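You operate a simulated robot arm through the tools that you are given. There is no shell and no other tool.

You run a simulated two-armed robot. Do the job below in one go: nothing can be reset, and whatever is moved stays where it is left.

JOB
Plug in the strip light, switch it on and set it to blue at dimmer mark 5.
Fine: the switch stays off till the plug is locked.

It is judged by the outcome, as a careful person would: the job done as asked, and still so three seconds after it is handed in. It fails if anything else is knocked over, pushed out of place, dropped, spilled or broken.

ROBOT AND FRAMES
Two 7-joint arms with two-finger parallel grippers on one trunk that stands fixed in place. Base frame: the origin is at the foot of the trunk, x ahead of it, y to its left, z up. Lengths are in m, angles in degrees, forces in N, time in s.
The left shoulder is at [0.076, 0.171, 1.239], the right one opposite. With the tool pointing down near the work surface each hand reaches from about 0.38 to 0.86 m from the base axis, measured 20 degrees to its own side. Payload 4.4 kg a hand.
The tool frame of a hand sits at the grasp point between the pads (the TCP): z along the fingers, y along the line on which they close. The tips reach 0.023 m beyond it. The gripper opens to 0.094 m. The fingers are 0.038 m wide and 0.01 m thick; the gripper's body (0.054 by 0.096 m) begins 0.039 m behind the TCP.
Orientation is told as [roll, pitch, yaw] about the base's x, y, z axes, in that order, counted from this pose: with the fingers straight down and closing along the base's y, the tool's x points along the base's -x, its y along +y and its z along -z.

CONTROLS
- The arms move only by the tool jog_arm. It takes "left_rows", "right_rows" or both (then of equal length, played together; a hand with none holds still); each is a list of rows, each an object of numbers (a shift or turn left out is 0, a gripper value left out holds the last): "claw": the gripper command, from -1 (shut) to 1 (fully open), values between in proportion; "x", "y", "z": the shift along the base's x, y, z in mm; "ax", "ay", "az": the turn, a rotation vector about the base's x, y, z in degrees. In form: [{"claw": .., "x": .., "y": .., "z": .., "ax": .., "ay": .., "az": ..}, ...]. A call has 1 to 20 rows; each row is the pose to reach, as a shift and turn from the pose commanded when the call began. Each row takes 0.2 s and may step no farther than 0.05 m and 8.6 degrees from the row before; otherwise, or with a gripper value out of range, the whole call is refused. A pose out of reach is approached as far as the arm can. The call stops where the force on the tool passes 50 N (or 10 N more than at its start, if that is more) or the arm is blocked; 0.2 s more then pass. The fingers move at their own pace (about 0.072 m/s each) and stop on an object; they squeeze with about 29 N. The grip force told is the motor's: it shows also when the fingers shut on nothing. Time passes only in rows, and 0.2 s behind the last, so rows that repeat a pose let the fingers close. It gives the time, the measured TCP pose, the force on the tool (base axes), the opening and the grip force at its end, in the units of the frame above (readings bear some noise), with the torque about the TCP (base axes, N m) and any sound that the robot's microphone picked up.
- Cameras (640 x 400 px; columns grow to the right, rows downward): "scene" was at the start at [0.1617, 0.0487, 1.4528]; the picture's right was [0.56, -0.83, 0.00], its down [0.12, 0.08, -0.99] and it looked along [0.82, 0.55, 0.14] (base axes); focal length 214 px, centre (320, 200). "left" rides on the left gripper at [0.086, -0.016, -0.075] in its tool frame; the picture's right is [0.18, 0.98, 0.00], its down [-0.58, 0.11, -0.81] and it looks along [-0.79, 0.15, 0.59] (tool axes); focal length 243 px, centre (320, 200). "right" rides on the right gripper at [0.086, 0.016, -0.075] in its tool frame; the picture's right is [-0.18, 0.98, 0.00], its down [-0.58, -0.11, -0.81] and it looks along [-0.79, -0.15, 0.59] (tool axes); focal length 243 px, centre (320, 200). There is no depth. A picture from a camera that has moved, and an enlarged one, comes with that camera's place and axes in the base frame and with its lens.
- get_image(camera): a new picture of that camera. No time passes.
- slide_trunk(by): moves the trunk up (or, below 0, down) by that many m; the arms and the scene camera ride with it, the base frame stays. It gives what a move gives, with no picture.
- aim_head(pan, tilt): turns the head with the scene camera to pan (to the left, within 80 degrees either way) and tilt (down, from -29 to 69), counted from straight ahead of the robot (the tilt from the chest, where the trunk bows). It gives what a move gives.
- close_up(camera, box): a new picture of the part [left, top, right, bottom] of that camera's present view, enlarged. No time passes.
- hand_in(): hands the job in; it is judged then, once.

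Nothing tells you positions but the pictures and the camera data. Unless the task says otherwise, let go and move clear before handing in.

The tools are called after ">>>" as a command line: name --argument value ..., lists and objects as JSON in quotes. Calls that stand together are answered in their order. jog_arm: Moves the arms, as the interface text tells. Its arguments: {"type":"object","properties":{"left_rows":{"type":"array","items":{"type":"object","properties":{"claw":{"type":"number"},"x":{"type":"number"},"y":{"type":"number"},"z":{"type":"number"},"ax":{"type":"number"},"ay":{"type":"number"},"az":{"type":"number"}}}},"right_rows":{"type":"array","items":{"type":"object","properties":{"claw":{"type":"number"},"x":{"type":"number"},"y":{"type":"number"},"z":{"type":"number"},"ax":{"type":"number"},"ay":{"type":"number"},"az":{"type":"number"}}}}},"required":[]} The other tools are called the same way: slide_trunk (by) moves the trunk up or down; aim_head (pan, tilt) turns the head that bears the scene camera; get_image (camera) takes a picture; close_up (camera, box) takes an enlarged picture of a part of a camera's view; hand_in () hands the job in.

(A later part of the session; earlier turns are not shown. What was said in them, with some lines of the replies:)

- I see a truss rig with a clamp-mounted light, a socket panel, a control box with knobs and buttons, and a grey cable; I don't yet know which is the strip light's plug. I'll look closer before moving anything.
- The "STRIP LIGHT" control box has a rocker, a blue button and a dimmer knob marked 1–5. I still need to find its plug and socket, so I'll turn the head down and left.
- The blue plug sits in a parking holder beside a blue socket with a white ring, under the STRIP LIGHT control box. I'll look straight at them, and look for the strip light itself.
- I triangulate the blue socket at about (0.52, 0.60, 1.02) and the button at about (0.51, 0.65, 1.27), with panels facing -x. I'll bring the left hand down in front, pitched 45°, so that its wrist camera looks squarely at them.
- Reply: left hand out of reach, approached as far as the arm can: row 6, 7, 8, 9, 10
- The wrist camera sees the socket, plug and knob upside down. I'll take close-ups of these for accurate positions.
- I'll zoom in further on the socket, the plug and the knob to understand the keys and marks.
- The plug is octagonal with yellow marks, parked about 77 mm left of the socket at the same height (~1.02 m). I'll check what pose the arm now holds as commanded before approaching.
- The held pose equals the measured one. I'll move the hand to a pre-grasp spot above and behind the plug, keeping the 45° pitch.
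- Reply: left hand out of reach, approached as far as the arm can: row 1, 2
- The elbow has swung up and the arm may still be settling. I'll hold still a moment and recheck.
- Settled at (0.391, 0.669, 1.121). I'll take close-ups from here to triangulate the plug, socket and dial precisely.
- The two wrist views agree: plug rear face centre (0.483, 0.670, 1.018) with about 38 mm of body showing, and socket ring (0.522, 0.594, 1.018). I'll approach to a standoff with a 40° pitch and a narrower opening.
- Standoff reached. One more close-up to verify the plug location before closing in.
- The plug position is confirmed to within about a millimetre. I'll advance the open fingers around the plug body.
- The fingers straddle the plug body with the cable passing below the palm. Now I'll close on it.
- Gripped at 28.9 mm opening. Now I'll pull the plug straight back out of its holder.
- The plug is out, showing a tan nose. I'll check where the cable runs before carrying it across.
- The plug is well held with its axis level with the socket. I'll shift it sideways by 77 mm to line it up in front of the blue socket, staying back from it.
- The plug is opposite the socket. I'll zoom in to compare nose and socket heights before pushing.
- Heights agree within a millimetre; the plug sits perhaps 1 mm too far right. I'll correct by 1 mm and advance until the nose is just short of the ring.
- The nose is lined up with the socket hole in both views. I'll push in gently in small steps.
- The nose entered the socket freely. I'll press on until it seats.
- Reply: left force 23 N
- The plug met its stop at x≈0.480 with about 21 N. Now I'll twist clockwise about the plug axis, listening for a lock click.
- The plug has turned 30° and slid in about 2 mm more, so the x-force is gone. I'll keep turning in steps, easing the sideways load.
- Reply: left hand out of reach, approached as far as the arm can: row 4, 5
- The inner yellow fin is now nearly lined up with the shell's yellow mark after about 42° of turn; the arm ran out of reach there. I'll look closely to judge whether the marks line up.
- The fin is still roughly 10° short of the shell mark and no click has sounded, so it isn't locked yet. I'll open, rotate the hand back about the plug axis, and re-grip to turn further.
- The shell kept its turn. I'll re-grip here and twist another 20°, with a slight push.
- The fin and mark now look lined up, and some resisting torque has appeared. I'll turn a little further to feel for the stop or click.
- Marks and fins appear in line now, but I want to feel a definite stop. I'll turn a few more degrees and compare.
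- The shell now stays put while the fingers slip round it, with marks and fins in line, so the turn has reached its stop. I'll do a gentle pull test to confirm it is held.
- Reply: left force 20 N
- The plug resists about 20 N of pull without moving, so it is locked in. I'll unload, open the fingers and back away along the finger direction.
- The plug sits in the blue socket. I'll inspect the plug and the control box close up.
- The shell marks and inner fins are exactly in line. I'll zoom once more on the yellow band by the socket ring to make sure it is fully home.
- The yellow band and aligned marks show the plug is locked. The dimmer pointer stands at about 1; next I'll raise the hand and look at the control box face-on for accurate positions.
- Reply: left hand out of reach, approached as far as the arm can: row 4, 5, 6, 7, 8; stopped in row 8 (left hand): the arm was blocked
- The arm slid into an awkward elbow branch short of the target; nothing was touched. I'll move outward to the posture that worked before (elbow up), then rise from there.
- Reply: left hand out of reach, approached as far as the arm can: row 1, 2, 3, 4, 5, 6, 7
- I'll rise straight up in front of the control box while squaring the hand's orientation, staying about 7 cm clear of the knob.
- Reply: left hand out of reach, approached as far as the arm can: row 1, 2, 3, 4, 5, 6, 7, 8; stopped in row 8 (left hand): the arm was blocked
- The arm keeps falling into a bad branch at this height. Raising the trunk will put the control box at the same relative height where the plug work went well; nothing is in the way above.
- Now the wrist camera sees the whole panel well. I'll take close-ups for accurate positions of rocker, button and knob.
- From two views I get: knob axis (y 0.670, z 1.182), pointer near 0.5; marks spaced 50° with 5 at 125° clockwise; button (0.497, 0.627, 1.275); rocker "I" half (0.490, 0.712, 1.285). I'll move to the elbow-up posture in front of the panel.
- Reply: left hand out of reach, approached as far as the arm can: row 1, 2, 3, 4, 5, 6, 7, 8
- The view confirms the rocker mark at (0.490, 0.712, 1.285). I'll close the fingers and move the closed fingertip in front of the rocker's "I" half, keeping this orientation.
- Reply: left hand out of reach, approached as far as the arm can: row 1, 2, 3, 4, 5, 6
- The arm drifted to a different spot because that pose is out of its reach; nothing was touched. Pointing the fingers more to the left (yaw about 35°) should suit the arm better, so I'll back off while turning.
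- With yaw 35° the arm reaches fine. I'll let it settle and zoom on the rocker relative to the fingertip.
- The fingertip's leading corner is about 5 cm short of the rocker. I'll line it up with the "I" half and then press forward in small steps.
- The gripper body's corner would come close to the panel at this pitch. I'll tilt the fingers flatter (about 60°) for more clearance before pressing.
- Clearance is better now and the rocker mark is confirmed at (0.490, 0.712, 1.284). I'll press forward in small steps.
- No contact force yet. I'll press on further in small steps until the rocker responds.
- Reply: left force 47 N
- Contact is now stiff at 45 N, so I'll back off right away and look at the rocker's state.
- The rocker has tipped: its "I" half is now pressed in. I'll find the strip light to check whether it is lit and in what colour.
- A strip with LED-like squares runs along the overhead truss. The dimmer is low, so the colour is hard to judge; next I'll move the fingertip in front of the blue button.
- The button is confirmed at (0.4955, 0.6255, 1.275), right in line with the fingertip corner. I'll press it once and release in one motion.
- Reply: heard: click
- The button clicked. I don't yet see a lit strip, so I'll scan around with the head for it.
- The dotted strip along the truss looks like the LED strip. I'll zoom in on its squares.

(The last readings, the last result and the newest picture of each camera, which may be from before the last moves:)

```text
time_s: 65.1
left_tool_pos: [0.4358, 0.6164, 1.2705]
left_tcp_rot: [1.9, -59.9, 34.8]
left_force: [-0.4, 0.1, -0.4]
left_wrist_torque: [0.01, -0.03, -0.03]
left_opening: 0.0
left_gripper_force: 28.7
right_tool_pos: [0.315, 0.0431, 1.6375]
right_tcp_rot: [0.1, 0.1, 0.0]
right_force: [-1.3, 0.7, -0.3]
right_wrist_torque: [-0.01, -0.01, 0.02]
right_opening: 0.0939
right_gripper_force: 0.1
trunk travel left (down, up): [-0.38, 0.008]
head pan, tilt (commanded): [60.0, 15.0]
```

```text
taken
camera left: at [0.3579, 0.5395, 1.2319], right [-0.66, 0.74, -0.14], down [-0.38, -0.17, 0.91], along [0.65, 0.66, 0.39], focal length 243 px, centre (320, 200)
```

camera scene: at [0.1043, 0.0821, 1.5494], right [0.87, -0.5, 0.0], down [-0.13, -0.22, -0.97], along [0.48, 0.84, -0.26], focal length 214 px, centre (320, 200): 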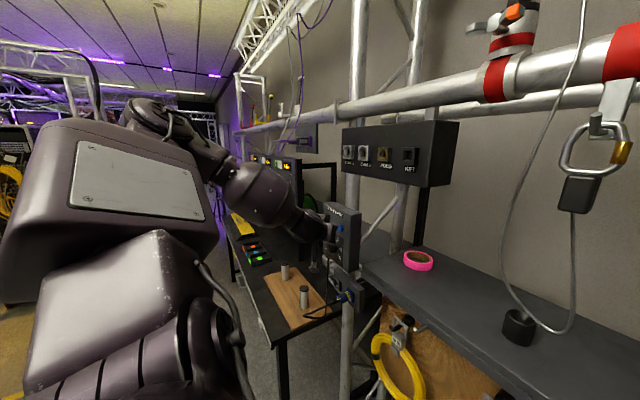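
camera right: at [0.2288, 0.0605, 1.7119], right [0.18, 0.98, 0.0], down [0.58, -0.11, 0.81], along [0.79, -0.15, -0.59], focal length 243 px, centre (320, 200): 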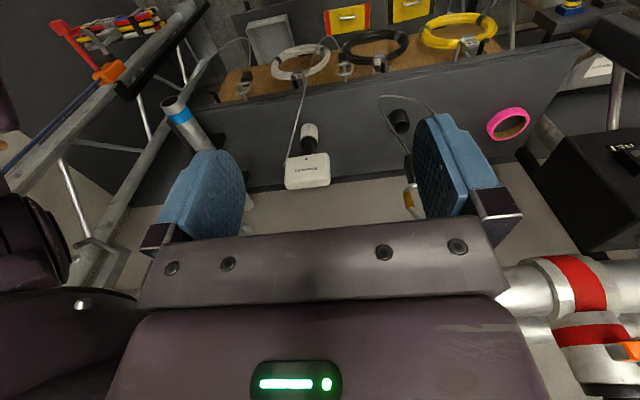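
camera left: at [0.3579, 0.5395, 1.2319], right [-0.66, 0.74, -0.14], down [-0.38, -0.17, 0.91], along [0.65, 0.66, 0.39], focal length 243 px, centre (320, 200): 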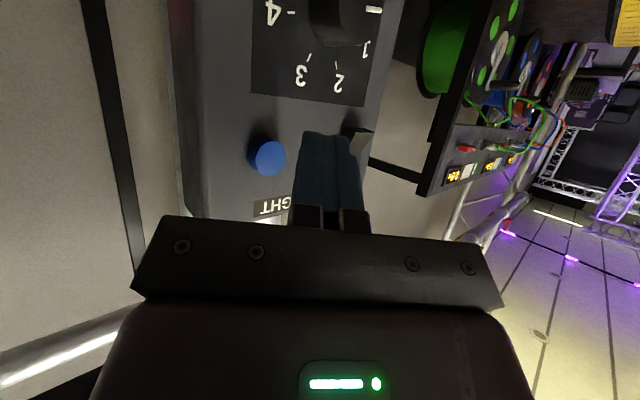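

I can't identify the strip while the dimmer is near zero, so I'll set the dimmer first and then judge the colour. I'll back away and reorient the hand for gripping the knob.

>>> jog_arm --left_rows '[{"claw": 0.2, "x": -15, "y": 2, "z": 0, "ax": 1.7, "ay": 3.6, "az": -4.6}, {"x": -30, "y": 8, "z": -4, "ax": 3.4, "ay": 7.1, "az": -9.2}, {"x": -36, "y": 16, "z": -9, "ax": 5.1, "ay": 10.7, "az": -13.8}, {"x": -36, "y": 25, "z": -14, "ax": 6.8, "ay": 14.2, "az": -18.3}, {"x": -36, "y": 34, "z": -19, "ax": 8.5, "ay": 17.8, "az": -22.9}, {"x": -34, "y": 42, "z": -25, "ax": 10.2, "ay": 21.3, "az": -27.5}, {"x": -34, "y": 49, "z": -30, "ax": 11.9, "ay": 24.9, "az": -32.1}, {"x": -34, "y": 49, "z": -30, "ax": 11.9, "ay": 24.9, "az": -32.1}, {"x": -34, "y": 49, "z": -30, "ax": 11.9, "ay": 24.9, "az": -32.1}]'

>>> get_image --camera "left"

>>> get_image --camera "scene"

```text
time_s: 67.1
left_tool_pos: [0.3992, 0.6661, 1.2407]
left_tcp_rot: [25.6, -37.2, -16.2]
left_force: [-0.6, 0.3, 0.1]
left_wrist_torque: [0.04, 0.01, 0.04]
left_opening: 0.0561
left_gripper_force: 0.0
right_tool_pos: [0.3157, 0.0432, 1.638]
right_tcp_rot: [0.0, 0.1, -0.1]
right_force: [-0.5, -0.4, 0.1]
right_wrist_torque: [0.0, 0.0, 0.01]
right_opening: 0.0939
right_gripper_force: 0.0
trunk travel left (down, up): [-0.38, 0.008]
head pan, tilt (commanded): [60.0, 15.0]
```

```text
taken
camera left: at [0.2861, 0.6505, 1.2358], right [-0.14, 0.96, 0.23], down [-0.07, -0.24, 0.97], along [0.99, 0.12, 0.1], focal length 243 px, centre (320, 200)
```

left: 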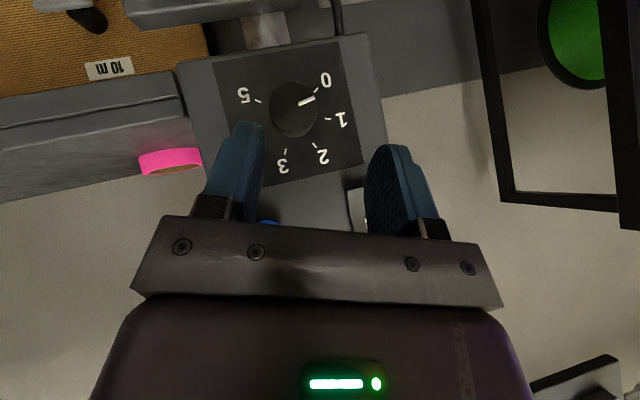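

```text
taken
camera scene: at [0.1045, 0.0822, 1.5493], right [0.87, -0.5, 0.0], down [-0.13, -0.22, -0.97], along [0.48, 0.84, -0.26], focal length 214 px, centre (320, 200)
```

scene: 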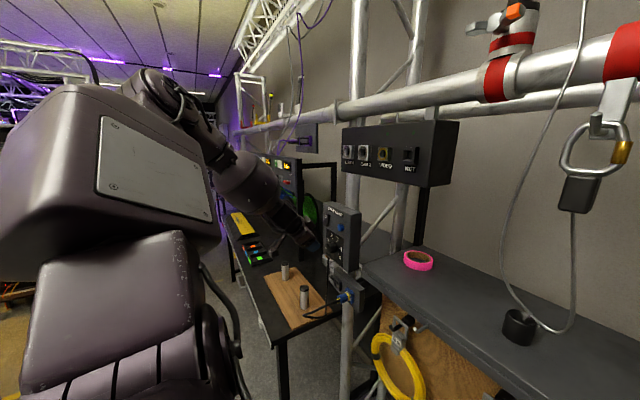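

The dial is visible face-on, and this attitude (20° round the axis) is fully reachable. I'll move to a pre-grasp in front of the knob while turning the hand back to 0°.

>>> jog_arm --left_rows '[{"x": 8, "y": 1, "z": -4, "ax": -5}, {"x": 18, "y": 2, "z": -9, "ax": -10}, {"x": 28, "y": 3, "z": -14, "ax": -15}, {"x": 38, "y": 4.5, "z": -20, "ax": -20}, {"x": 38, "y": 4.5, "z": -20, "ax": -20}, {"x": 38, "y": 4.5, "z": -20, "ax": -20}]'

>>> get_image --camera "left"

>>> close_up --camera "scene" --box '[290, 190, 370, 280]'

```text
time_s: 68.5
left_tool_pos: [0.4397, 0.6721, 1.2185]
left_tcp_rot: [0.1, -40.0, 0.1]
left_force: [0.1, 0.1, -0.6]
left_wrist_torque: [0.03, -0.02, -0.01]
left_opening: 0.0563
left_gripper_force: 0.0
right_tool_pos: [0.3153, 0.0438, 1.638]
right_tcp_rot: [0.0, 0.1, 0.0]
right_force: [0.1, -0.6, 0.7]
right_wrist_torque: [-0.02, 0.03, 0.02]
right_opening: 0.094
right_gripper_force: 0.0
trunk travel left (down, up): [-0.38, 0.008]
head pan, tilt (commanded): [60.0, 15.0]
```

```text
taken
camera left: at [0.3258, 0.6555, 1.2196], right [-0.14, 0.98, -0.12], down [-0.07, 0.11, 0.99], along [0.99, 0.15, 0.06], focal length 243 px, centre (320, 200)
```

left: 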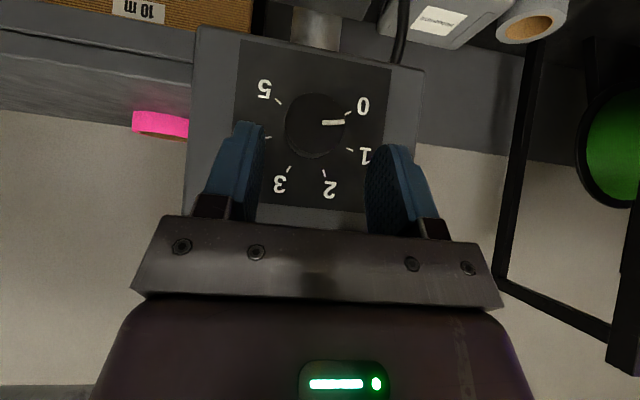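

```text
4.44 times, centred on (330, 235) of scene
camera zoom: at [0.1047, 0.0824, 1.5493], right [0.87, -0.5, 0.0], down [-0.13, -0.22, -0.97], along [0.48, 0.84, -0.26], focal length 953 px, centre (276, 44)
```

zoom: 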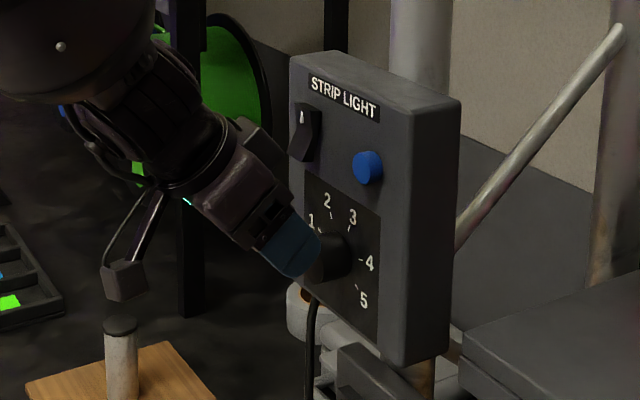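

Good face-on view. I'll zoom to measure the knob's size and pointer angle.

>>> close_up --camera "left" --box '[230, 60, 400, 215]'

```text
2.58 times, centred on (315, 138) of left
camera zoom: at [0.3258, 0.6555, 1.2196], right [-0.14, 0.98, -0.12], down [-0.07, 0.11, 0.99], along [0.99, 0.15, 0.06], focal length 626 px, centre (333, 361)
```

zoom: 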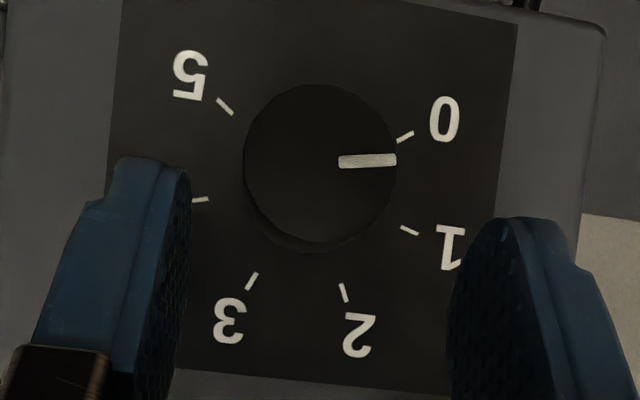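

The knob is about 37 mm across and centred between the fingers. I'll advance around it, then close.

>>> jog_arm --left_rows '[{"x": 8, "z": -9}, {"x": 16, "z": -18}, {"x": 24, "z": -27}, {"x": 31, "z": -34.5}, {"x": 31, "z": -34.5}, {"claw": -1, "x": 31, "z": -34.5}, {"claw": -1, "x": 31, "z": -34.5}, {"claw": -1, "x": 31, "z": -34.5}]'

>>> close_up --camera "left" --box '[230, 100, 400, 240]'

>>> close_up --camera "scene" --box '[290, 190, 370, 280]'

```text
time_s: 70.3
left_tool_pos: [0.4706, 0.6689, 1.1852]
left_tcp_rot: [0.3, -40.0, 0.0]
left_force: [-1.2, 2.2, 2.4]
left_wrist_torque: [0.01, 0.0, -0.4]
left_opening: 0.0376
left_gripper_force: 44.7
right_tool_pos: [0.3157, 0.0436, 1.6377]
right_tcp_rot: [-0.1, 0.0, 0.0]
right_force: [-0.1, 0.6, 0.3]
right_wrist_torque: [-0.01, 0.0, -0.01]
right_opening: 0.0939
right_gripper_force: 0.1
trunk travel left (down, up): [-0.38, 0.008]
head pan, tilt (commanded): [60.0, 15.0]
```

```text
2.86 times, centred on (315, 170) of left
camera zoom: at [0.3562, 0.654, 1.1862], right [-0.14, 0.98, -0.12], down [-0.07, 0.11, 0.99], along [0.99, 0.15, 0.06], focal length 693 px, centre (334, 286)
```

zoom: 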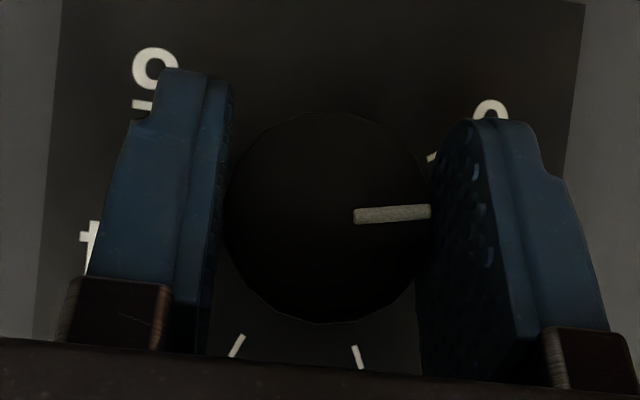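

```text
4.44 times, centred on (330, 235) of scene
camera zoom: at [0.104, 0.0822, 1.5494], right [0.87, -0.5, 0.0], down [-0.13, -0.22, -0.97], along [0.48, 0.84, -0.26], focal length 953 px, centre (276, 44)
```

zoom: 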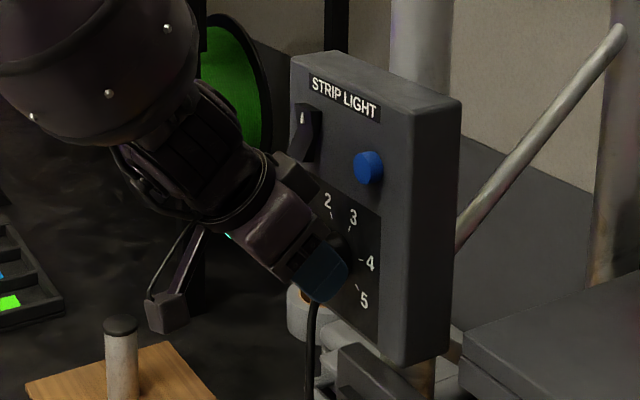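

The knob is gripped at 37.6 mm. I'll turn clockwise about its axis in 7° steps to 42°.

>>> jog_arm --left_rows '[{"ax": 7, "y": -0.3}, {"ax": 14, "y": -0.6, "z": -0.1}, {"ax": 21, "y": -0.9, "z": -0.2}, {"ax": 28, "y": -1.2, "z": -0.3}, {"ax": 35, "y": -1.4, "z": -0.45}, {"ax": 40, "y": -1.6, "z": -0.6}, {"ax": 40, "y": -1.6, "z": -0.6}]'

>>> close_up --camera "left" --box '[230, 100, 400, 240]'

```text
time_s: 71.9
left_tool_pos: [0.4696, 0.6685, 1.1862]
left_tcp_rot: [47.8, -29.4, -28.5]
left_force: [-5.6, -10.8, -4.8]
left_wrist_torque: [0.01, 0.61, -0.59]
left_opening: 0.0375
left_gripper_force: 44.6
right_tool_pos: [0.3145, 0.0424, 1.6365]
right_tcp_rot: [0.1, -0.1, 0.0]
right_force: [1.0, 0.3, -0.6]
right_wrist_torque: [-0.01, -0.01, 0.02]
right_opening: 0.0942
right_gripper_force: 0.1
trunk travel left (down, up): [-0.38, 0.008]
head pan, tilt (commanded): [60.0, 15.0]
```

```text
2.86 times, centred on (315, 170) of left
camera zoom: at [0.3562, 0.6549, 1.1748], right [-0.14, 0.83, 0.54], down [-0.07, -0.56, 0.83], along [0.99, 0.08, 0.14], focal length 693 px, centre (334, 286)
```

zoom: 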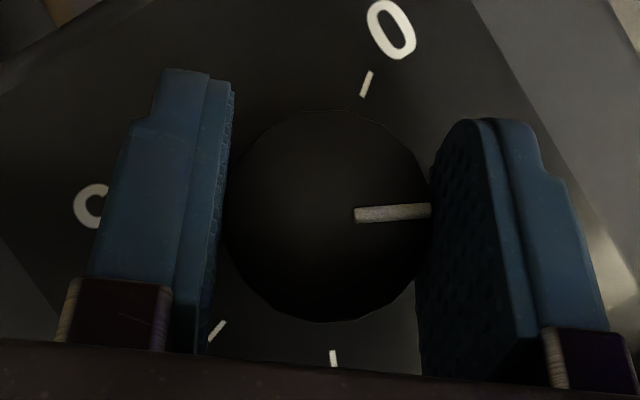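

The knob turned with the hand. I'll release, swing the hand back past zero to -30° for a longer stroke, and check.

>>> jog_arm --left_rows '[{"claw": 0.2}, {"claw": 0.2}, {"ax": -8, "y": 0.3, "z": 0.1}, {"ax": -16, "y": 0.6, "z": 0.3}, {"ax": -24, "y": 0.9, "z": 0.4}, {"ax": -32, "y": 1.2, "z": 0.5}, {"ax": -40, "y": 1.6, "z": 0.6}, {"ax": -47.5, "y": 1.9, "z": 0.6}, {"ax": -55, "y": 2.2, "z": 0.5}, {"ax": -62.5, "y": 2.5, "z": 0.4}, {"ax": -70, "y": 2.8, "z": 0.3}, {"ax": -70, "y": 2.8, "z": 0.3}]'

>>> get_image --camera "left"

>>> close_up --camera "scene" --box '[270, 180, 370, 290]'

```text
time_s: 74.5
left_tool_pos: [0.47, 0.6717, 1.1844]
left_tcp_rot: [-37.0, -33.9, 22.9]
left_force: [-0.3, 0.0, -0.3]
left_wrist_torque: [-0.01, 0.04, -0.01]
left_opening: 0.0565
left_gripper_force: 0.1
right_tool_pos: [0.3146, 0.0427, 1.6383]
right_tcp_rot: [-0.1, 0.1, 0.0]
right_force: [0.0, -0.8, 0.8]
right_wrist_torque: [0.02, -0.02, -0.01]
right_opening: 0.0938
right_gripper_force: 0.0
trunk travel left (down, up): [-0.38, 0.008]
head pan, tilt (commanded): [60.0, 15.0]
```

```text
taken
camera left: at [0.356, 0.6584, 1.1938], right [-0.14, 0.79, -0.59], down [-0.07, 0.59, 0.8], along [0.99, 0.16, -0.03], focal length 243 px, centre (320, 200)
```

left: 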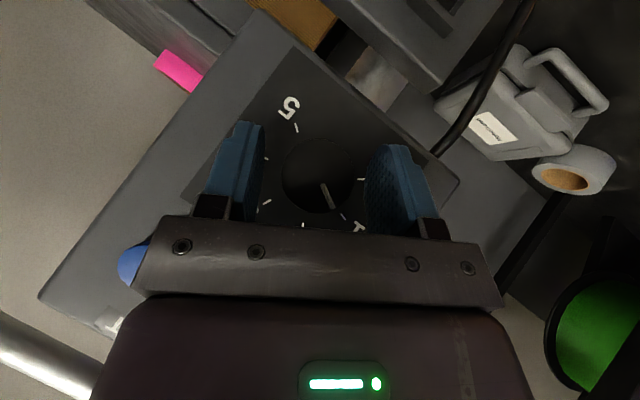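

```text
3.64 times, centred on (320, 235) of scene
camera zoom: at [0.1042, 0.0816, 1.5494], right [0.87, -0.5, 0.0], down [-0.13, -0.22, -0.97], along [0.48, 0.84, -0.26], focal length 780 px, centre (320, 73)
```

zoom: 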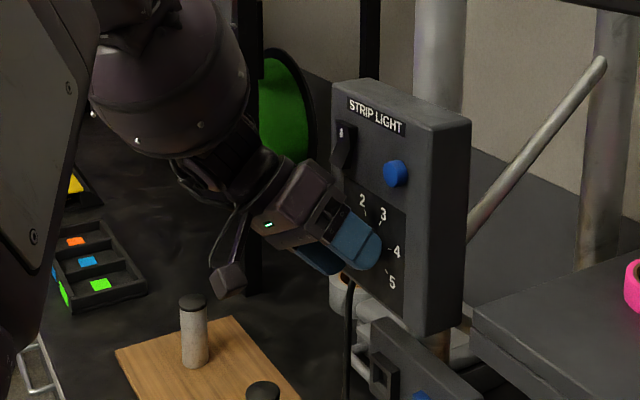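

-30° is reachable too, giving 70° per stroke. I'll grip and turn clockwise 70°.

>>> jog_arm --left_rows '[{"claw": -1}, {"claw": -1}, {"claw": -1}, {"ax": 7, "y": -0.3, "z": 0.1}, {"ax": 14, "y": -0.6, "z": 0.2}, {"ax": 21, "y": -0.9, "z": 0.3}, {"ax": 28, "y": -1.2, "z": 0.3}, {"ax": 35, "y": -1.5, "z": 0.3}, {"ax": 42, "y": -1.8, "z": 0.3}, {"ax": 49, "y": -2.1, "z": 0.2}, {"ax": 56, "y": -2.4, "z": 0.1}, {"ax": 63, "y": -2.6, "z": -0.1}, {"ax": 70, "y": -2.8, "z": -0.2}, {"ax": 70, "y": -2.8, "z": -0.2}]'

>>> get_image --camera "left"

>>> get_image --camera "scene"

```text
time_s: 77.5
left_tool_pos: [0.4708, 0.6678, 1.1848]
left_tcp_rot: [47.8, -29.4, -28.4]
left_force: [-1.6, -10.9, -6.7]
left_wrist_torque: [-0.04, 0.89, -0.32]
left_opening: 0.0378
left_gripper_force: 44.7
right_tool_pos: [0.3157, 0.0425, 1.6367]
right_tcp_rot: [0.1, 0.2, -0.1]
right_force: [-1.0, 0.1, 0.0]
right_wrist_torque: [0.01, 0.0, 0.01]
right_opening: 0.0943
right_gripper_force: 0.0
trunk travel left (down, up): [-0.38, 0.008]
head pan, tilt (commanded): [60.0, 15.0]
```

```text
taken
camera left: at [0.356, 0.6549, 1.1749], right [-0.14, 0.83, 0.54], down [-0.07, -0.56, 0.83], along [0.99, 0.08, 0.14], focal length 243 px, centre (320, 200)
```

left: 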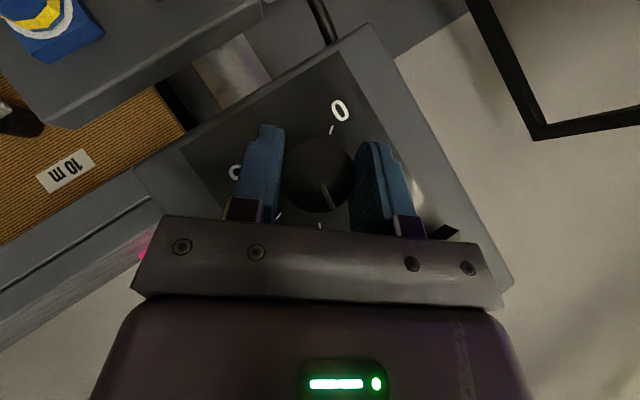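

```text
taken
camera scene: at [0.1047, 0.0811, 1.5494], right [0.87, -0.5, 0.0], down [-0.13, -0.22, -0.97], along [0.48, 0.84, -0.26], focal length 214 px, centre (320, 200)
```

scene: 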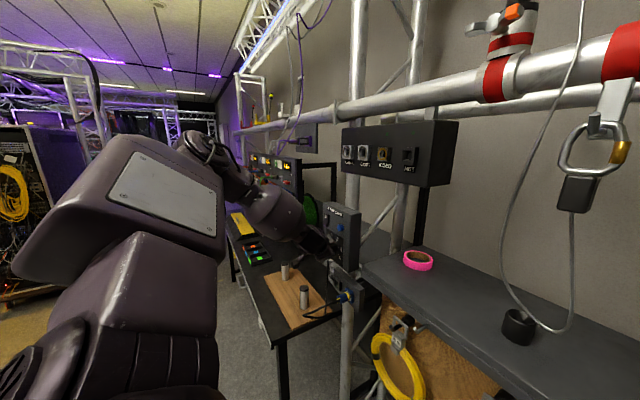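

A bluish line now shows along the overhead truss. I'll zoom on it.

>>> close_up --camera "scene" --box '[220, 0, 340, 90]'

>>> close_up --camera "left" --box '[230, 90, 420, 240]'

```text
4.44 times, centred on (280, 45) of scene
camera zoom: at [0.1047, 0.0811, 1.5494], right [0.87, -0.5, 0.0], down [-0.13, -0.22, -0.97], along [0.48, 0.84, -0.26], focal length 953 px, centre (498, 889)
```

zoom: 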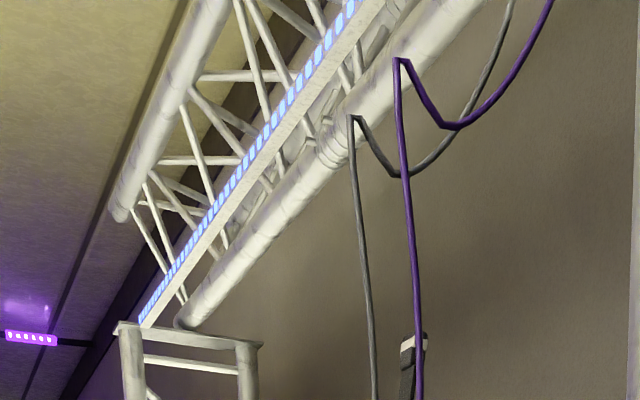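

```text
2.67 times, centred on (325, 165) of left
camera zoom: at [0.356, 0.6549, 1.1749], right [-0.14, 0.83, 0.54], down [-0.07, -0.56, 0.83], along [0.99, 0.08, 0.14], focal length 647 px, centre (307, 293)
```

zoom: 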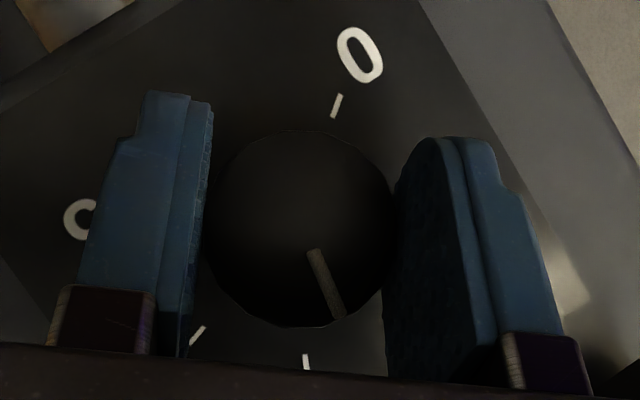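

The strip's squares glow blue, so it is powered, and the colour after one press looks blue. I'll continue with the dimmer: release and swing back.

>>> jog_arm --left_rows '[{"claw": 0.2}, {"claw": 0.2}, {"ax": -8, "y": 0.3, "z": 0.1}, {"ax": -16, "y": 0.6, "z": 0.3}, {"ax": -24, "y": 0.9, "z": 0.4}, {"ax": -32, "y": 1.2, "z": 0.5}, {"ax": -40, "y": 1.6, "z": 0.6}, {"ax": -47.5, "y": 1.9, "z": 0.6}, {"ax": -55, "y": 2.2, "z": 0.5}, {"ax": -62.5, "y": 2.5, "z": 0.4}, {"ax": -70, "y": 2.8, "z": 0.2}, {"ax": -70, "y": 2.8, "z": 0.2}]'

>>> close_up --camera "left" --box '[230, 90, 420, 240]'

```text
time_s: 80.1
left_tool_pos: [0.4712, 0.6712, 1.1857]
left_tcp_rot: [-36.9, -33.7, 22.7]
left_force: [-0.1, -0.5, 0.0]
left_wrist_torque: [-0.02, 0.0, 0.02]
left_opening: 0.0563
left_gripper_force: 0.0
right_tool_pos: [0.316, 0.0431, 1.6387]
right_tcp_rot: [0.0, 0.1, 0.0]
right_force: [0.2, 0.6, -0.2]
right_wrist_torque: [0.0, -0.01, -0.01]
right_opening: 0.094
right_gripper_force: 0.0
trunk travel left (down, up): [-0.38, 0.008]
head pan, tilt (commanded): [60.0, 15.0]
```

```text
2.67 times, centred on (325, 165) of left
camera zoom: at [0.3566, 0.6583, 1.1944], right [-0.14, 0.79, -0.59], down [-0.07, 0.59, 0.8], along [0.99, 0.16, -0.03], focal length 647 px, centre (307, 293)
```

zoom: 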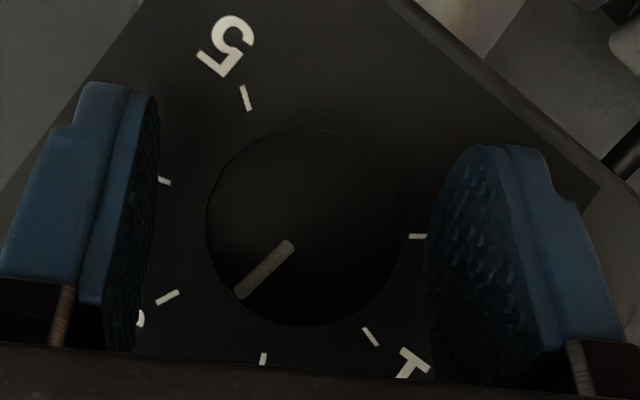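

The pointer is now at about +9° (between 2 and 3). Next 70° stroke.

>>> jog_arm --left_rows '[{"claw": -1}, {"claw": -1}, {"claw": -1}, {"ax": 7, "y": -0.3, "z": 0.1}, {"ax": 14, "y": -0.6, "z": 0.2}, {"ax": 21, "y": -0.9, "z": 0.3}, {"ax": 28, "y": -1.2, "z": 0.3}, {"ax": 35, "y": -1.5, "z": 0.3}, {"ax": 42, "y": -1.8, "z": 0.3}, {"ax": 49, "y": -2.1, "z": 0.2}, {"ax": 56, "y": -2.4, "z": 0.1}, {"ax": 63, "y": -2.6, "z": -0.1}, {"ax": 70, "y": -2.8, "z": -0.2}, {"ax": 70, "y": -2.8, "z": -0.2}]'

>>> close_up --camera "left" --box '[230, 90, 420, 240]'

>>> close_up --camera "scene" --box '[220, 0, 340, 90]'

```text
time_s: 83.1
left_tool_pos: [0.4695, 0.6676, 1.185]
left_tcp_rot: [47.8, -29.4, -28.6]
left_force: [6.8, -14.3, -5.8]
left_wrist_torque: [-0.05, 0.67, -0.53]
left_opening: 0.0372
left_gripper_force: 44.6
right_tool_pos: [0.3177, 0.041, 1.637]
right_tcp_rot: [0.1, 0.1, 0.0]
right_force: [-0.6, 0.3, 0.4]
right_wrist_torque: [0.01, 0.02, 0.01]
right_opening: 0.0941
right_gripper_force: 0.0
trunk travel left (down, up): [-0.38, 0.008]
head pan, tilt (commanded): [60.0, 15.0]
```

```text
2.67 times, centred on (325, 165) of left
camera zoom: at [0.3566, 0.6549, 1.1753], right [-0.14, 0.83, 0.54], down [-0.07, -0.56, 0.83], along [0.99, 0.07, 0.14], focal length 647 px, centre (307, 293)
```

zoom: 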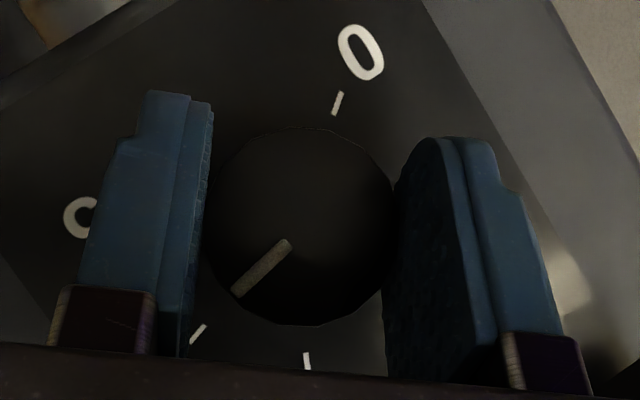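

```text
4.44 times, centred on (280, 45) of scene
camera zoom: at [0.1057, 0.0804, 1.5493], right [0.87, -0.5, 0.0], down [-0.13, -0.22, -0.97], along [0.48, 0.84, -0.26], focal length 953 px, centre (498, 889)
```

zoom: 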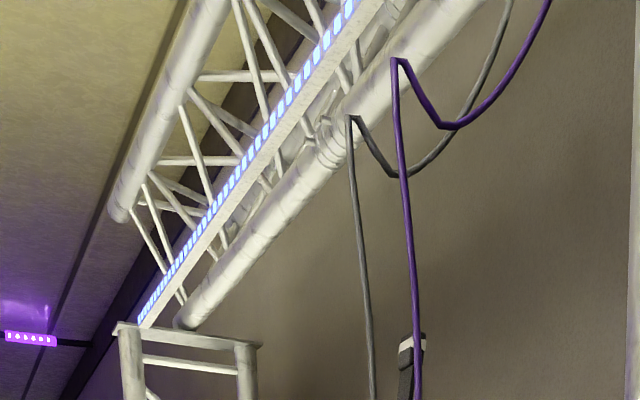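

Brighter blue now; pointer about +79° (just past 4). Release and swing back for the last stroke.

>>> jog_arm --left_rows '[{"claw": 0.2}, {"claw": 0.2}, {"ax": -8, "y": 0.3, "z": 0.1}, {"ax": -16, "y": 0.6, "z": 0.3}, {"ax": -24, "y": 0.9, "z": 0.4}, {"ax": -32, "y": 1.2, "z": 0.5}, {"ax": -40, "y": 1.6, "z": 0.6}, {"ax": -47.5, "y": 1.9, "z": 0.6}, {"ax": -55, "y": 2.2, "z": 0.5}, {"ax": -62.5, "y": 2.5, "z": 0.4}, {"ax": -70, "y": 2.8, "z": 0.2}, {"ax": -70, "y": 2.8, "z": 0.2}]'

>>> close_up --camera "left" --box '[230, 90, 420, 240]'

```text
time_s: 85.7
left_tool_pos: [0.4701, 0.6709, 1.1859]
left_tcp_rot: [-37.0, -33.8, 22.8]
left_force: [-0.1, -0.2, 0.8]
left_wrist_torque: [-0.01, 0.0, 0.02]
left_opening: 0.0563
left_gripper_force: 0.1
right_tool_pos: [0.3146, 0.0435, 1.6368]
right_tcp_rot: [-0.1, 0.0, 0.0]
right_force: [-0.4, 0.1, -0.5]
right_wrist_torque: [0.01, 0.0, 0.0]
right_opening: 0.0938
right_gripper_force: 0.0
trunk travel left (down, up): [-0.38, 0.008]
head pan, tilt (commanded): [60.0, 15.0]
```

```text
2.67 times, centred on (325, 165) of left
camera zoom: at [0.356, 0.6583, 1.1947], right [-0.14, 0.79, -0.59], down [-0.07, 0.59, 0.8], along [0.99, 0.16, -0.03], focal length 647 px, centre (307, 293)
```

zoom: 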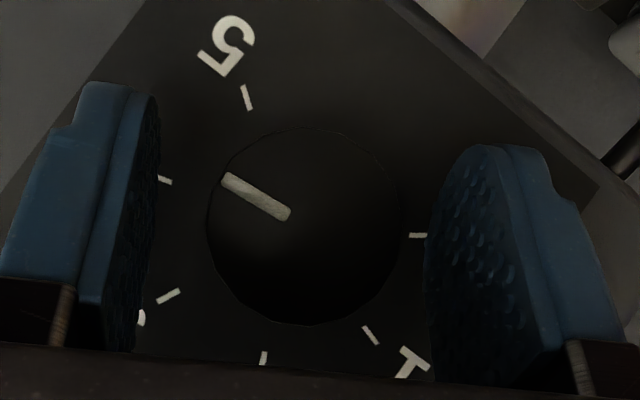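

The pointer is about 43° short of mark 5. I'll grip and turn exactly that much.

>>> jog_arm --left_rows '[{"claw": -1}, {"claw": -1}, {"claw": -1}, {"ax": 7, "y": -0.3, "z": 0.1}, {"ax": 14, "y": -0.6, "z": 0.2}, {"ax": 21, "y": -0.9, "z": 0.3}, {"ax": 28, "y": -1.2, "z": 0.3}, {"ax": 35, "y": -1.5, "z": 0.3}, {"ax": 40, "y": -1.7, "z": 0.3}, {"ax": 43, "y": -1.8, "z": 0.3}, {"ax": 43, "y": -1.8, "z": 0.3}]'

>>> close_up --camera "left" --box '[230, 90, 420, 240]'

```text
time_s: 88.1
left_tool_pos: [0.4704, 0.6697, 1.1867]
left_tcp_rot: [16.9, -38.8, -10.7]
left_force: [-1.6, -11.2, -3.6]
left_wrist_torque: [-0.43, 0.12, 0.0]
left_opening: 0.0374
left_gripper_force: 45.2
right_tool_pos: [0.315, 0.0421, 1.6372]
right_tcp_rot: [0.1, 0.1, 0.1]
right_force: [0.8, -0.3, -0.6]
right_wrist_torque: [-0.02, 0.04, -0.01]
right_opening: 0.0939
right_gripper_force: 0.1
trunk travel left (down, up): [-0.38, 0.008]
head pan, tilt (commanded): [60.0, 15.0]
```

```text
2.67 times, centred on (325, 165) of left
camera zoom: at [0.3561, 0.6531, 1.1834], right [-0.14, 0.98, 0.11], down [-0.07, -0.12, 0.99], along [0.99, 0.13, 0.09], focal length 647 px, centre (307, 293)
```

zoom: 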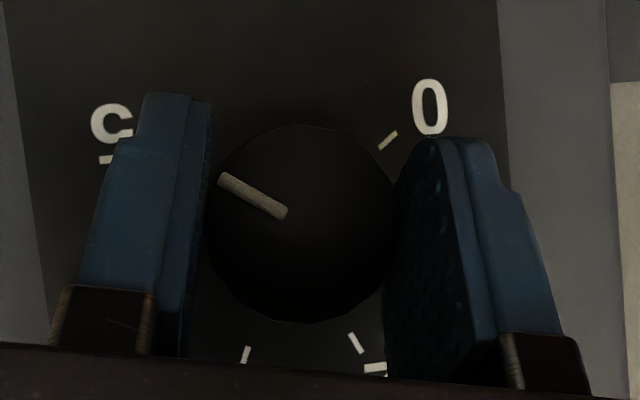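

The pointer now lies exactly on mark 5, and a stop is felt (0.43 N·m). I'll release and back off along the finger direction.

>>> jog_arm --left_rows '[{"claw": 0.2}, {"claw": 0.2}, {"claw": 0.2}, {"x": -10, "y": -2.5, "z": 11.5}, {"x": -20, "y": -5, "z": 23}, {"x": -32, "y": -8, "z": 37}, {"x": -45, "y": -11, "z": 52}, {"x": -60, "y": -14, "z": 66}, {"x": -60, "y": -14, "z": 66}]'

>>> close_up --camera "left" --box '[200, 0, 440, 215]'

>>> close_up --camera "scene" --box '[300, 190, 370, 280]'

>>> close_up --camera "scene" --box '[220, 0, 340, 90]'

```text
time_s: 90.1
left_tool_pos: [0.4113, 0.6554, 1.2508]
left_tcp_rot: [16.8, -38.8, -10.7]
left_force: [0.5, -0.2, -0.2]
left_wrist_torque: [-0.01, 0.03, 0.0]
left_opening: 0.0562
left_gripper_force: 0.1
right_tool_pos: [0.3153, 0.0454, 1.6371]
right_tcp_rot: [-0.1, 0.1, 0.0]
right_force: [0.0, 0.2, 0.0]
right_wrist_torque: [-0.02, 0.03, 0.01]
right_opening: 0.0941
right_gripper_force: 0.0
trunk travel left (down, up): [-0.38, 0.008]
head pan, tilt (commanded): [60.0, 15.0]
```

```text
1.86 times, centred on (320, 108) of left
camera zoom: at [0.2986, 0.6398, 1.2481], right [-0.14, 0.98, 0.11], down [-0.07, -0.12, 0.99], along [0.99, 0.13, 0.09], focal length 451 px, centre (320, 372)
```

zoom: 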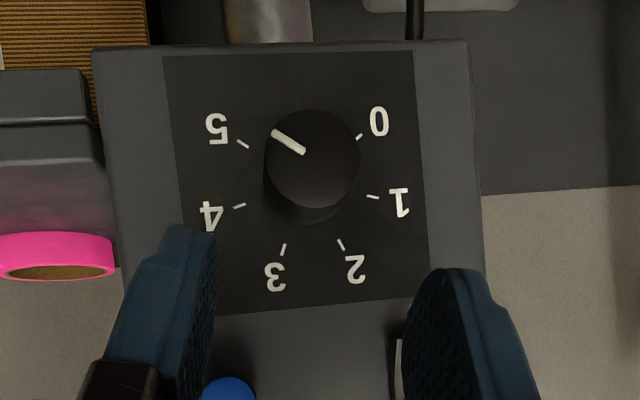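

```text
4.44 times, centred on (335, 235) of scene
camera zoom: at [0.1048, 0.0827, 1.5493], right [0.87, -0.5, 0.0], down [-0.13, -0.22, -0.97], along [0.48, 0.84, -0.26], focal length 953 px, centre (253, 44)
```

zoom: 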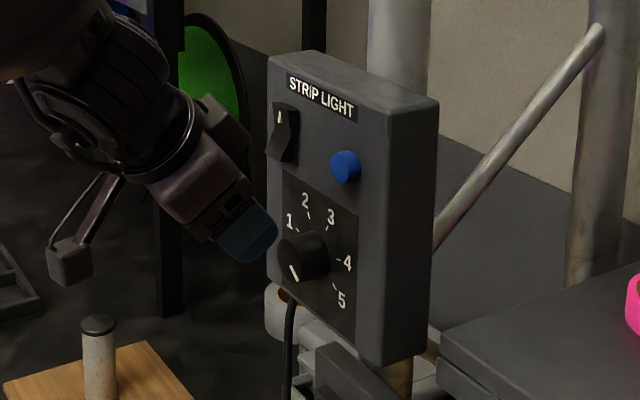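

```text
4.44 times, centred on (280, 45) of scene
camera zoom: at [0.1048, 0.0827, 1.5493], right [0.87, -0.5, 0.0], down [-0.13, -0.22, -0.97], along [0.48, 0.84, -0.26], focal length 953 px, centre (498, 889)
```

zoom: 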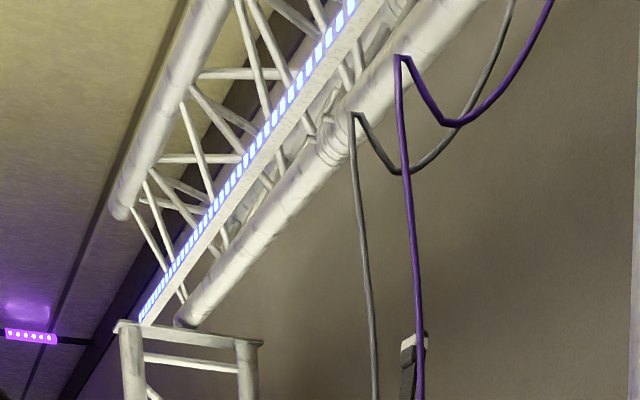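

The pointer sits on 5 and the LEDs glow blue. I'll look closer at the strip's colour to be sure it is blue and not white or cyan.

>>> aim_head --pan 45 --tilt -25

>>> close_up --camera "scene" --box '[320, 70, 400, 120]'

>>> close_up --camera "scene" --box '[180, 0, 500, 230]'

```text
time_s: 91.2
left_tool_pos: [0.4122, 0.6568, 1.2509]
left_tcp_rot: [16.8, -38.8, -10.7]
left_force: [-0.5, -0.3, 0.0]
left_wrist_torque: [0.0, -0.03, -0.02]
left_opening: 0.0563
left_gripper_force: 0.1
right_tool_pos: [0.3145, 0.0422, 1.6381]
right_tcp_rot: [0.0, 0.1, 0.0]
right_force: [0.4, 0.8, 0.9]
right_wrist_torque: [0.0, 0.01, 0.03]
right_opening: 0.0939
right_gripper_force: 0.1
trunk travel left (down, up): [-0.38, 0.008]
head pan, tilt (commanded): [45.0, -25.0]
```

```text
8.00 times, centred on (360, 95) of scene
camera zoom: at [0.1078, 0.0516, 1.6091], right [0.71, -0.71, 0.0], down [0.3, 0.3, -0.91], along [0.64, 0.64, 0.42], focal length 1716 px, centre (0, 1040)
```

zoom: 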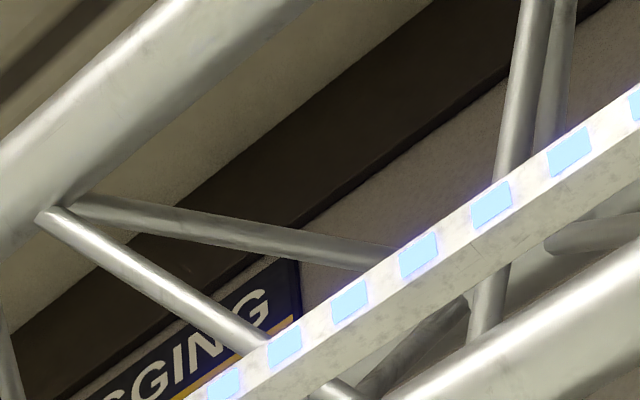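

```text
1.74 times, centred on (340, 115) of scene
camera zoom: at [0.1078, 0.0516, 1.6091], right [0.71, -0.71, 0.0], down [0.3, 0.3, -0.91], along [0.64, 0.64, 0.42], focal length 373 px, centre (285, 348)
```

zoom: 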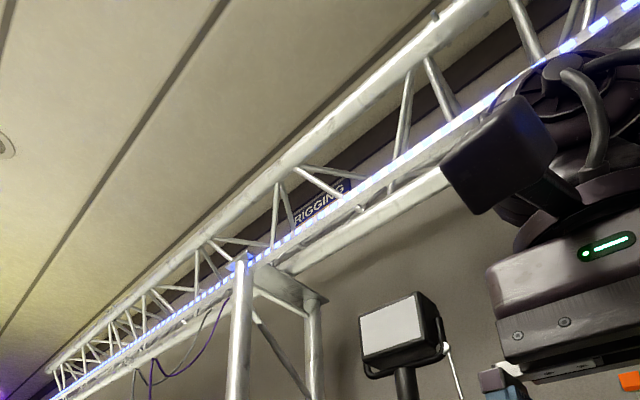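

The LED cores and halo are clearly blue and even tint the sign blue. I'll now draw the hand further clear of the panel and recheck plug, rocker and dial.

>>> jog_arm --left_rows '[{"x": -8, "y": -15, "z": 5}, {"x": -15, "y": -30, "z": 10}, {"x": -20, "y": -45, "z": 15}, {"x": -25, "y": -60, "z": 20}, {"x": -25, "y": -60, "z": 20}, {"x": -25, "y": -60, "z": 20}]'

>>> aim_head --pan 60 --tilt 20

>>> get_image --camera "scene"

>>> get_image --camera "left"

```text
time_s: 92.6
left_tool_pos: [0.3857, 0.5938, 1.2693]
left_tcp_rot: [16.9, -38.8, -10.8]
left_force: [0.1, -0.7, -0.1]
left_wrist_torque: [0.02, 0.02, 0.02]
left_opening: 0.0561
left_gripper_force: 0.0
right_tool_pos: [0.315, 0.0425, 1.6376]
right_tcp_rot: [0.1, 0.0, 0.0]
right_force: [-0.5, 0.0, 0.0]
right_wrist_torque: [0.02, 0.0, 0.0]
right_opening: 0.0938
right_gripper_force: 0.1
trunk travel left (down, up): [-0.38, 0.008]
head pan, tilt (commanded): [45.0, -25.0]
```

```text
time_s: 93.7
left_tool_pos: [0.3858, 0.5927, 1.2691]
left_tcp_rot: [16.9, -38.8, -10.7]
left_force: [-0.1, -0.6, 0.2]
left_wrist_torque: [0.02, -0.02, 0.0]
left_opening: 0.0566
left_gripper_force: 0.0
right_tool_pos: [0.316, 0.0434, 1.6378]
right_tcp_rot: [0.0, 0.2, 0.0]
right_force: [1.2, -0.2, 0.5]
right_wrist_torque: [0.0, -0.03, 0.0]
right_opening: 0.0938
right_gripper_force: 0.1
trunk travel left (down, up): [-0.38, 0.008]
head pan, tilt (commanded): [60.0, 20.0]
```

```text
taken
camera scene: at [0.1042, 0.0819, 1.5413], right [0.87, -0.5, 0.0], down [-0.17, -0.3, -0.94], along [0.47, 0.81, -0.34], focal length 214 px, centre (320, 200)
```

scene: 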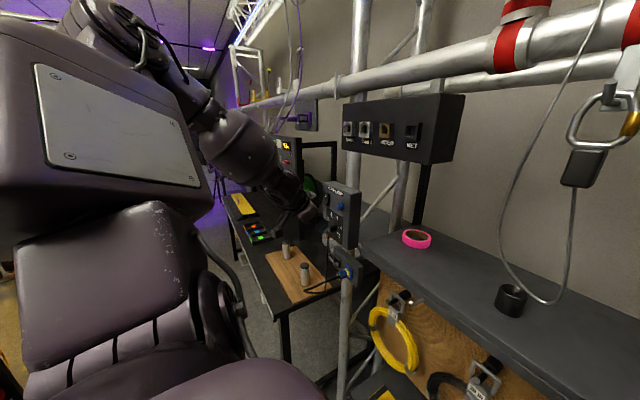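

```text
taken
camera left: at [0.2716, 0.5776, 1.2665], right [-0.14, 0.98, 0.11], down [-0.07, -0.12, 0.99], along [0.99, 0.13, 0.09], focal length 243 px, centre (320, 200)
```

left: 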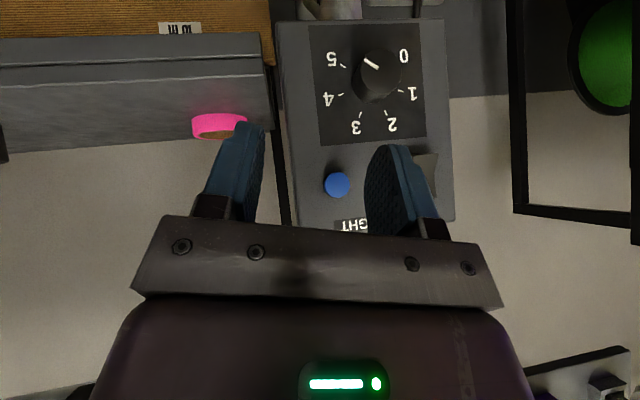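

>>> close_up --camera "scene" --box '[310, 170, 370, 300]'

>>> close_up --camera "scene" --box '[325, 250, 370, 290]'

>>> close_up --camera "left" --box '[300, 10, 450, 140]'

>>> close_up --camera "scene" --box '[220, 210, 350, 310]'

```text
3.08 times, centred on (340, 235) of scene
camera zoom: at [0.1042, 0.0819, 1.5413], right [0.87, -0.5, 0.0], down [-0.17, -0.3, -0.94], along [0.47, 0.81, -0.34], focal length 660 px, centre (258, 92)
```

zoom: 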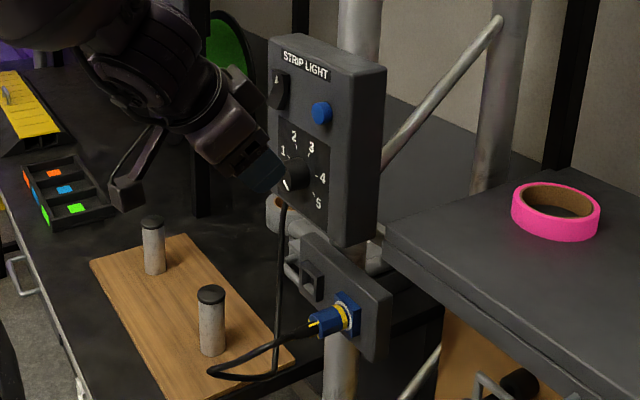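

```text
10.00 times, centred on (348, 270) of scene
camera zoom: at [0.1042, 0.0819, 1.5413], right [0.87, -0.5, 0.0], down [-0.17, -0.3, -0.94], along [0.47, 0.81, -0.34], focal length 2145 px, centre (45, -500)
```

zoom: 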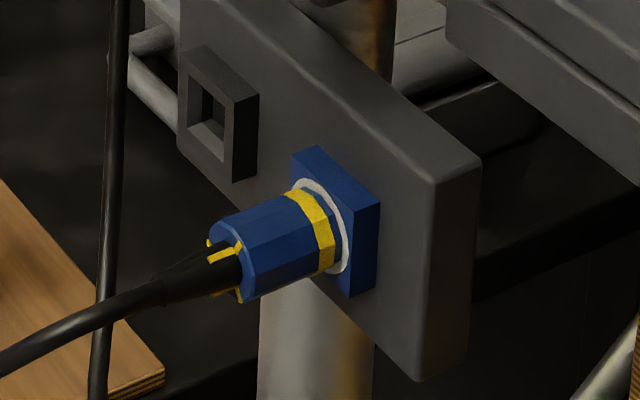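

```text
3.08 times, centred on (375, 75) of left
camera zoom: at [0.2716, 0.5776, 1.2665], right [-0.14, 0.98, 0.11], down [-0.07, -0.12, 0.99], along [0.99, 0.13, 0.09], focal length 746 px, centre (151, 585)
```

zoom: 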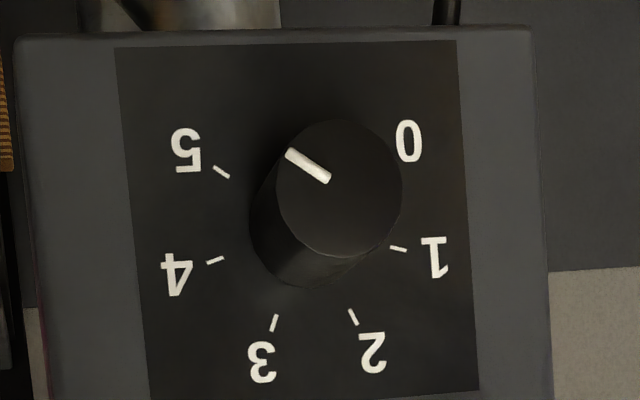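

```text
4.00 times, centred on (285, 260) of scene
camera zoom: at [0.1042, 0.0819, 1.5413], right [0.87, -0.5, 0.0], down [-0.17, -0.3, -0.94], along [0.47, 0.81, -0.34], focal length 858 px, centre (460, -40)
```

zoom: 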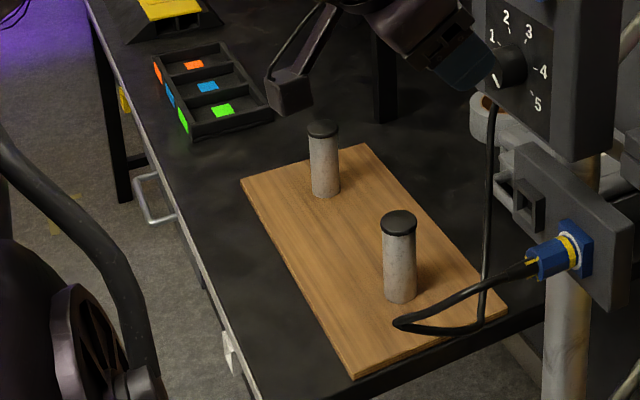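

The plug is in the blue socket with its marks lined up. The rocker is on, the strip glows blue and the dimmer pointer is on 5. The hand is clear of the panel, and the two posts, the tape roll and everything else look undisturbed, so I'm handing in.

>>> hand_in

```text
The job is handed in.
```

The strip light is plugged in, switched on and glowing blue, with the dimmer on mark 5. I've handed the job in; no result came back.

- **Plug:** the blue plug is out of its parking holder and in the blue socket. I twisted it clockwise until it stopped and its yellow marks lined up. I didn't hear it click, but a gentle pull of about 20 N didn't move it.
- **Switch:** I pressed the rocker to on only after the plug was locked. I first pushed against its stop with about 45 N, then backed off.
- **Colour:** one press of the button clicked. The LEDs along the overhead truss now glow blue.
- **Dimmer:** I turned the knob clockwise until it met a stop, and the pointer sits on 5.

The left hand is open and clear of the panel. I raised the trunk 13 cm to reach the controls and left it there. In the last pictures, nothing else looked moved or knocked over.
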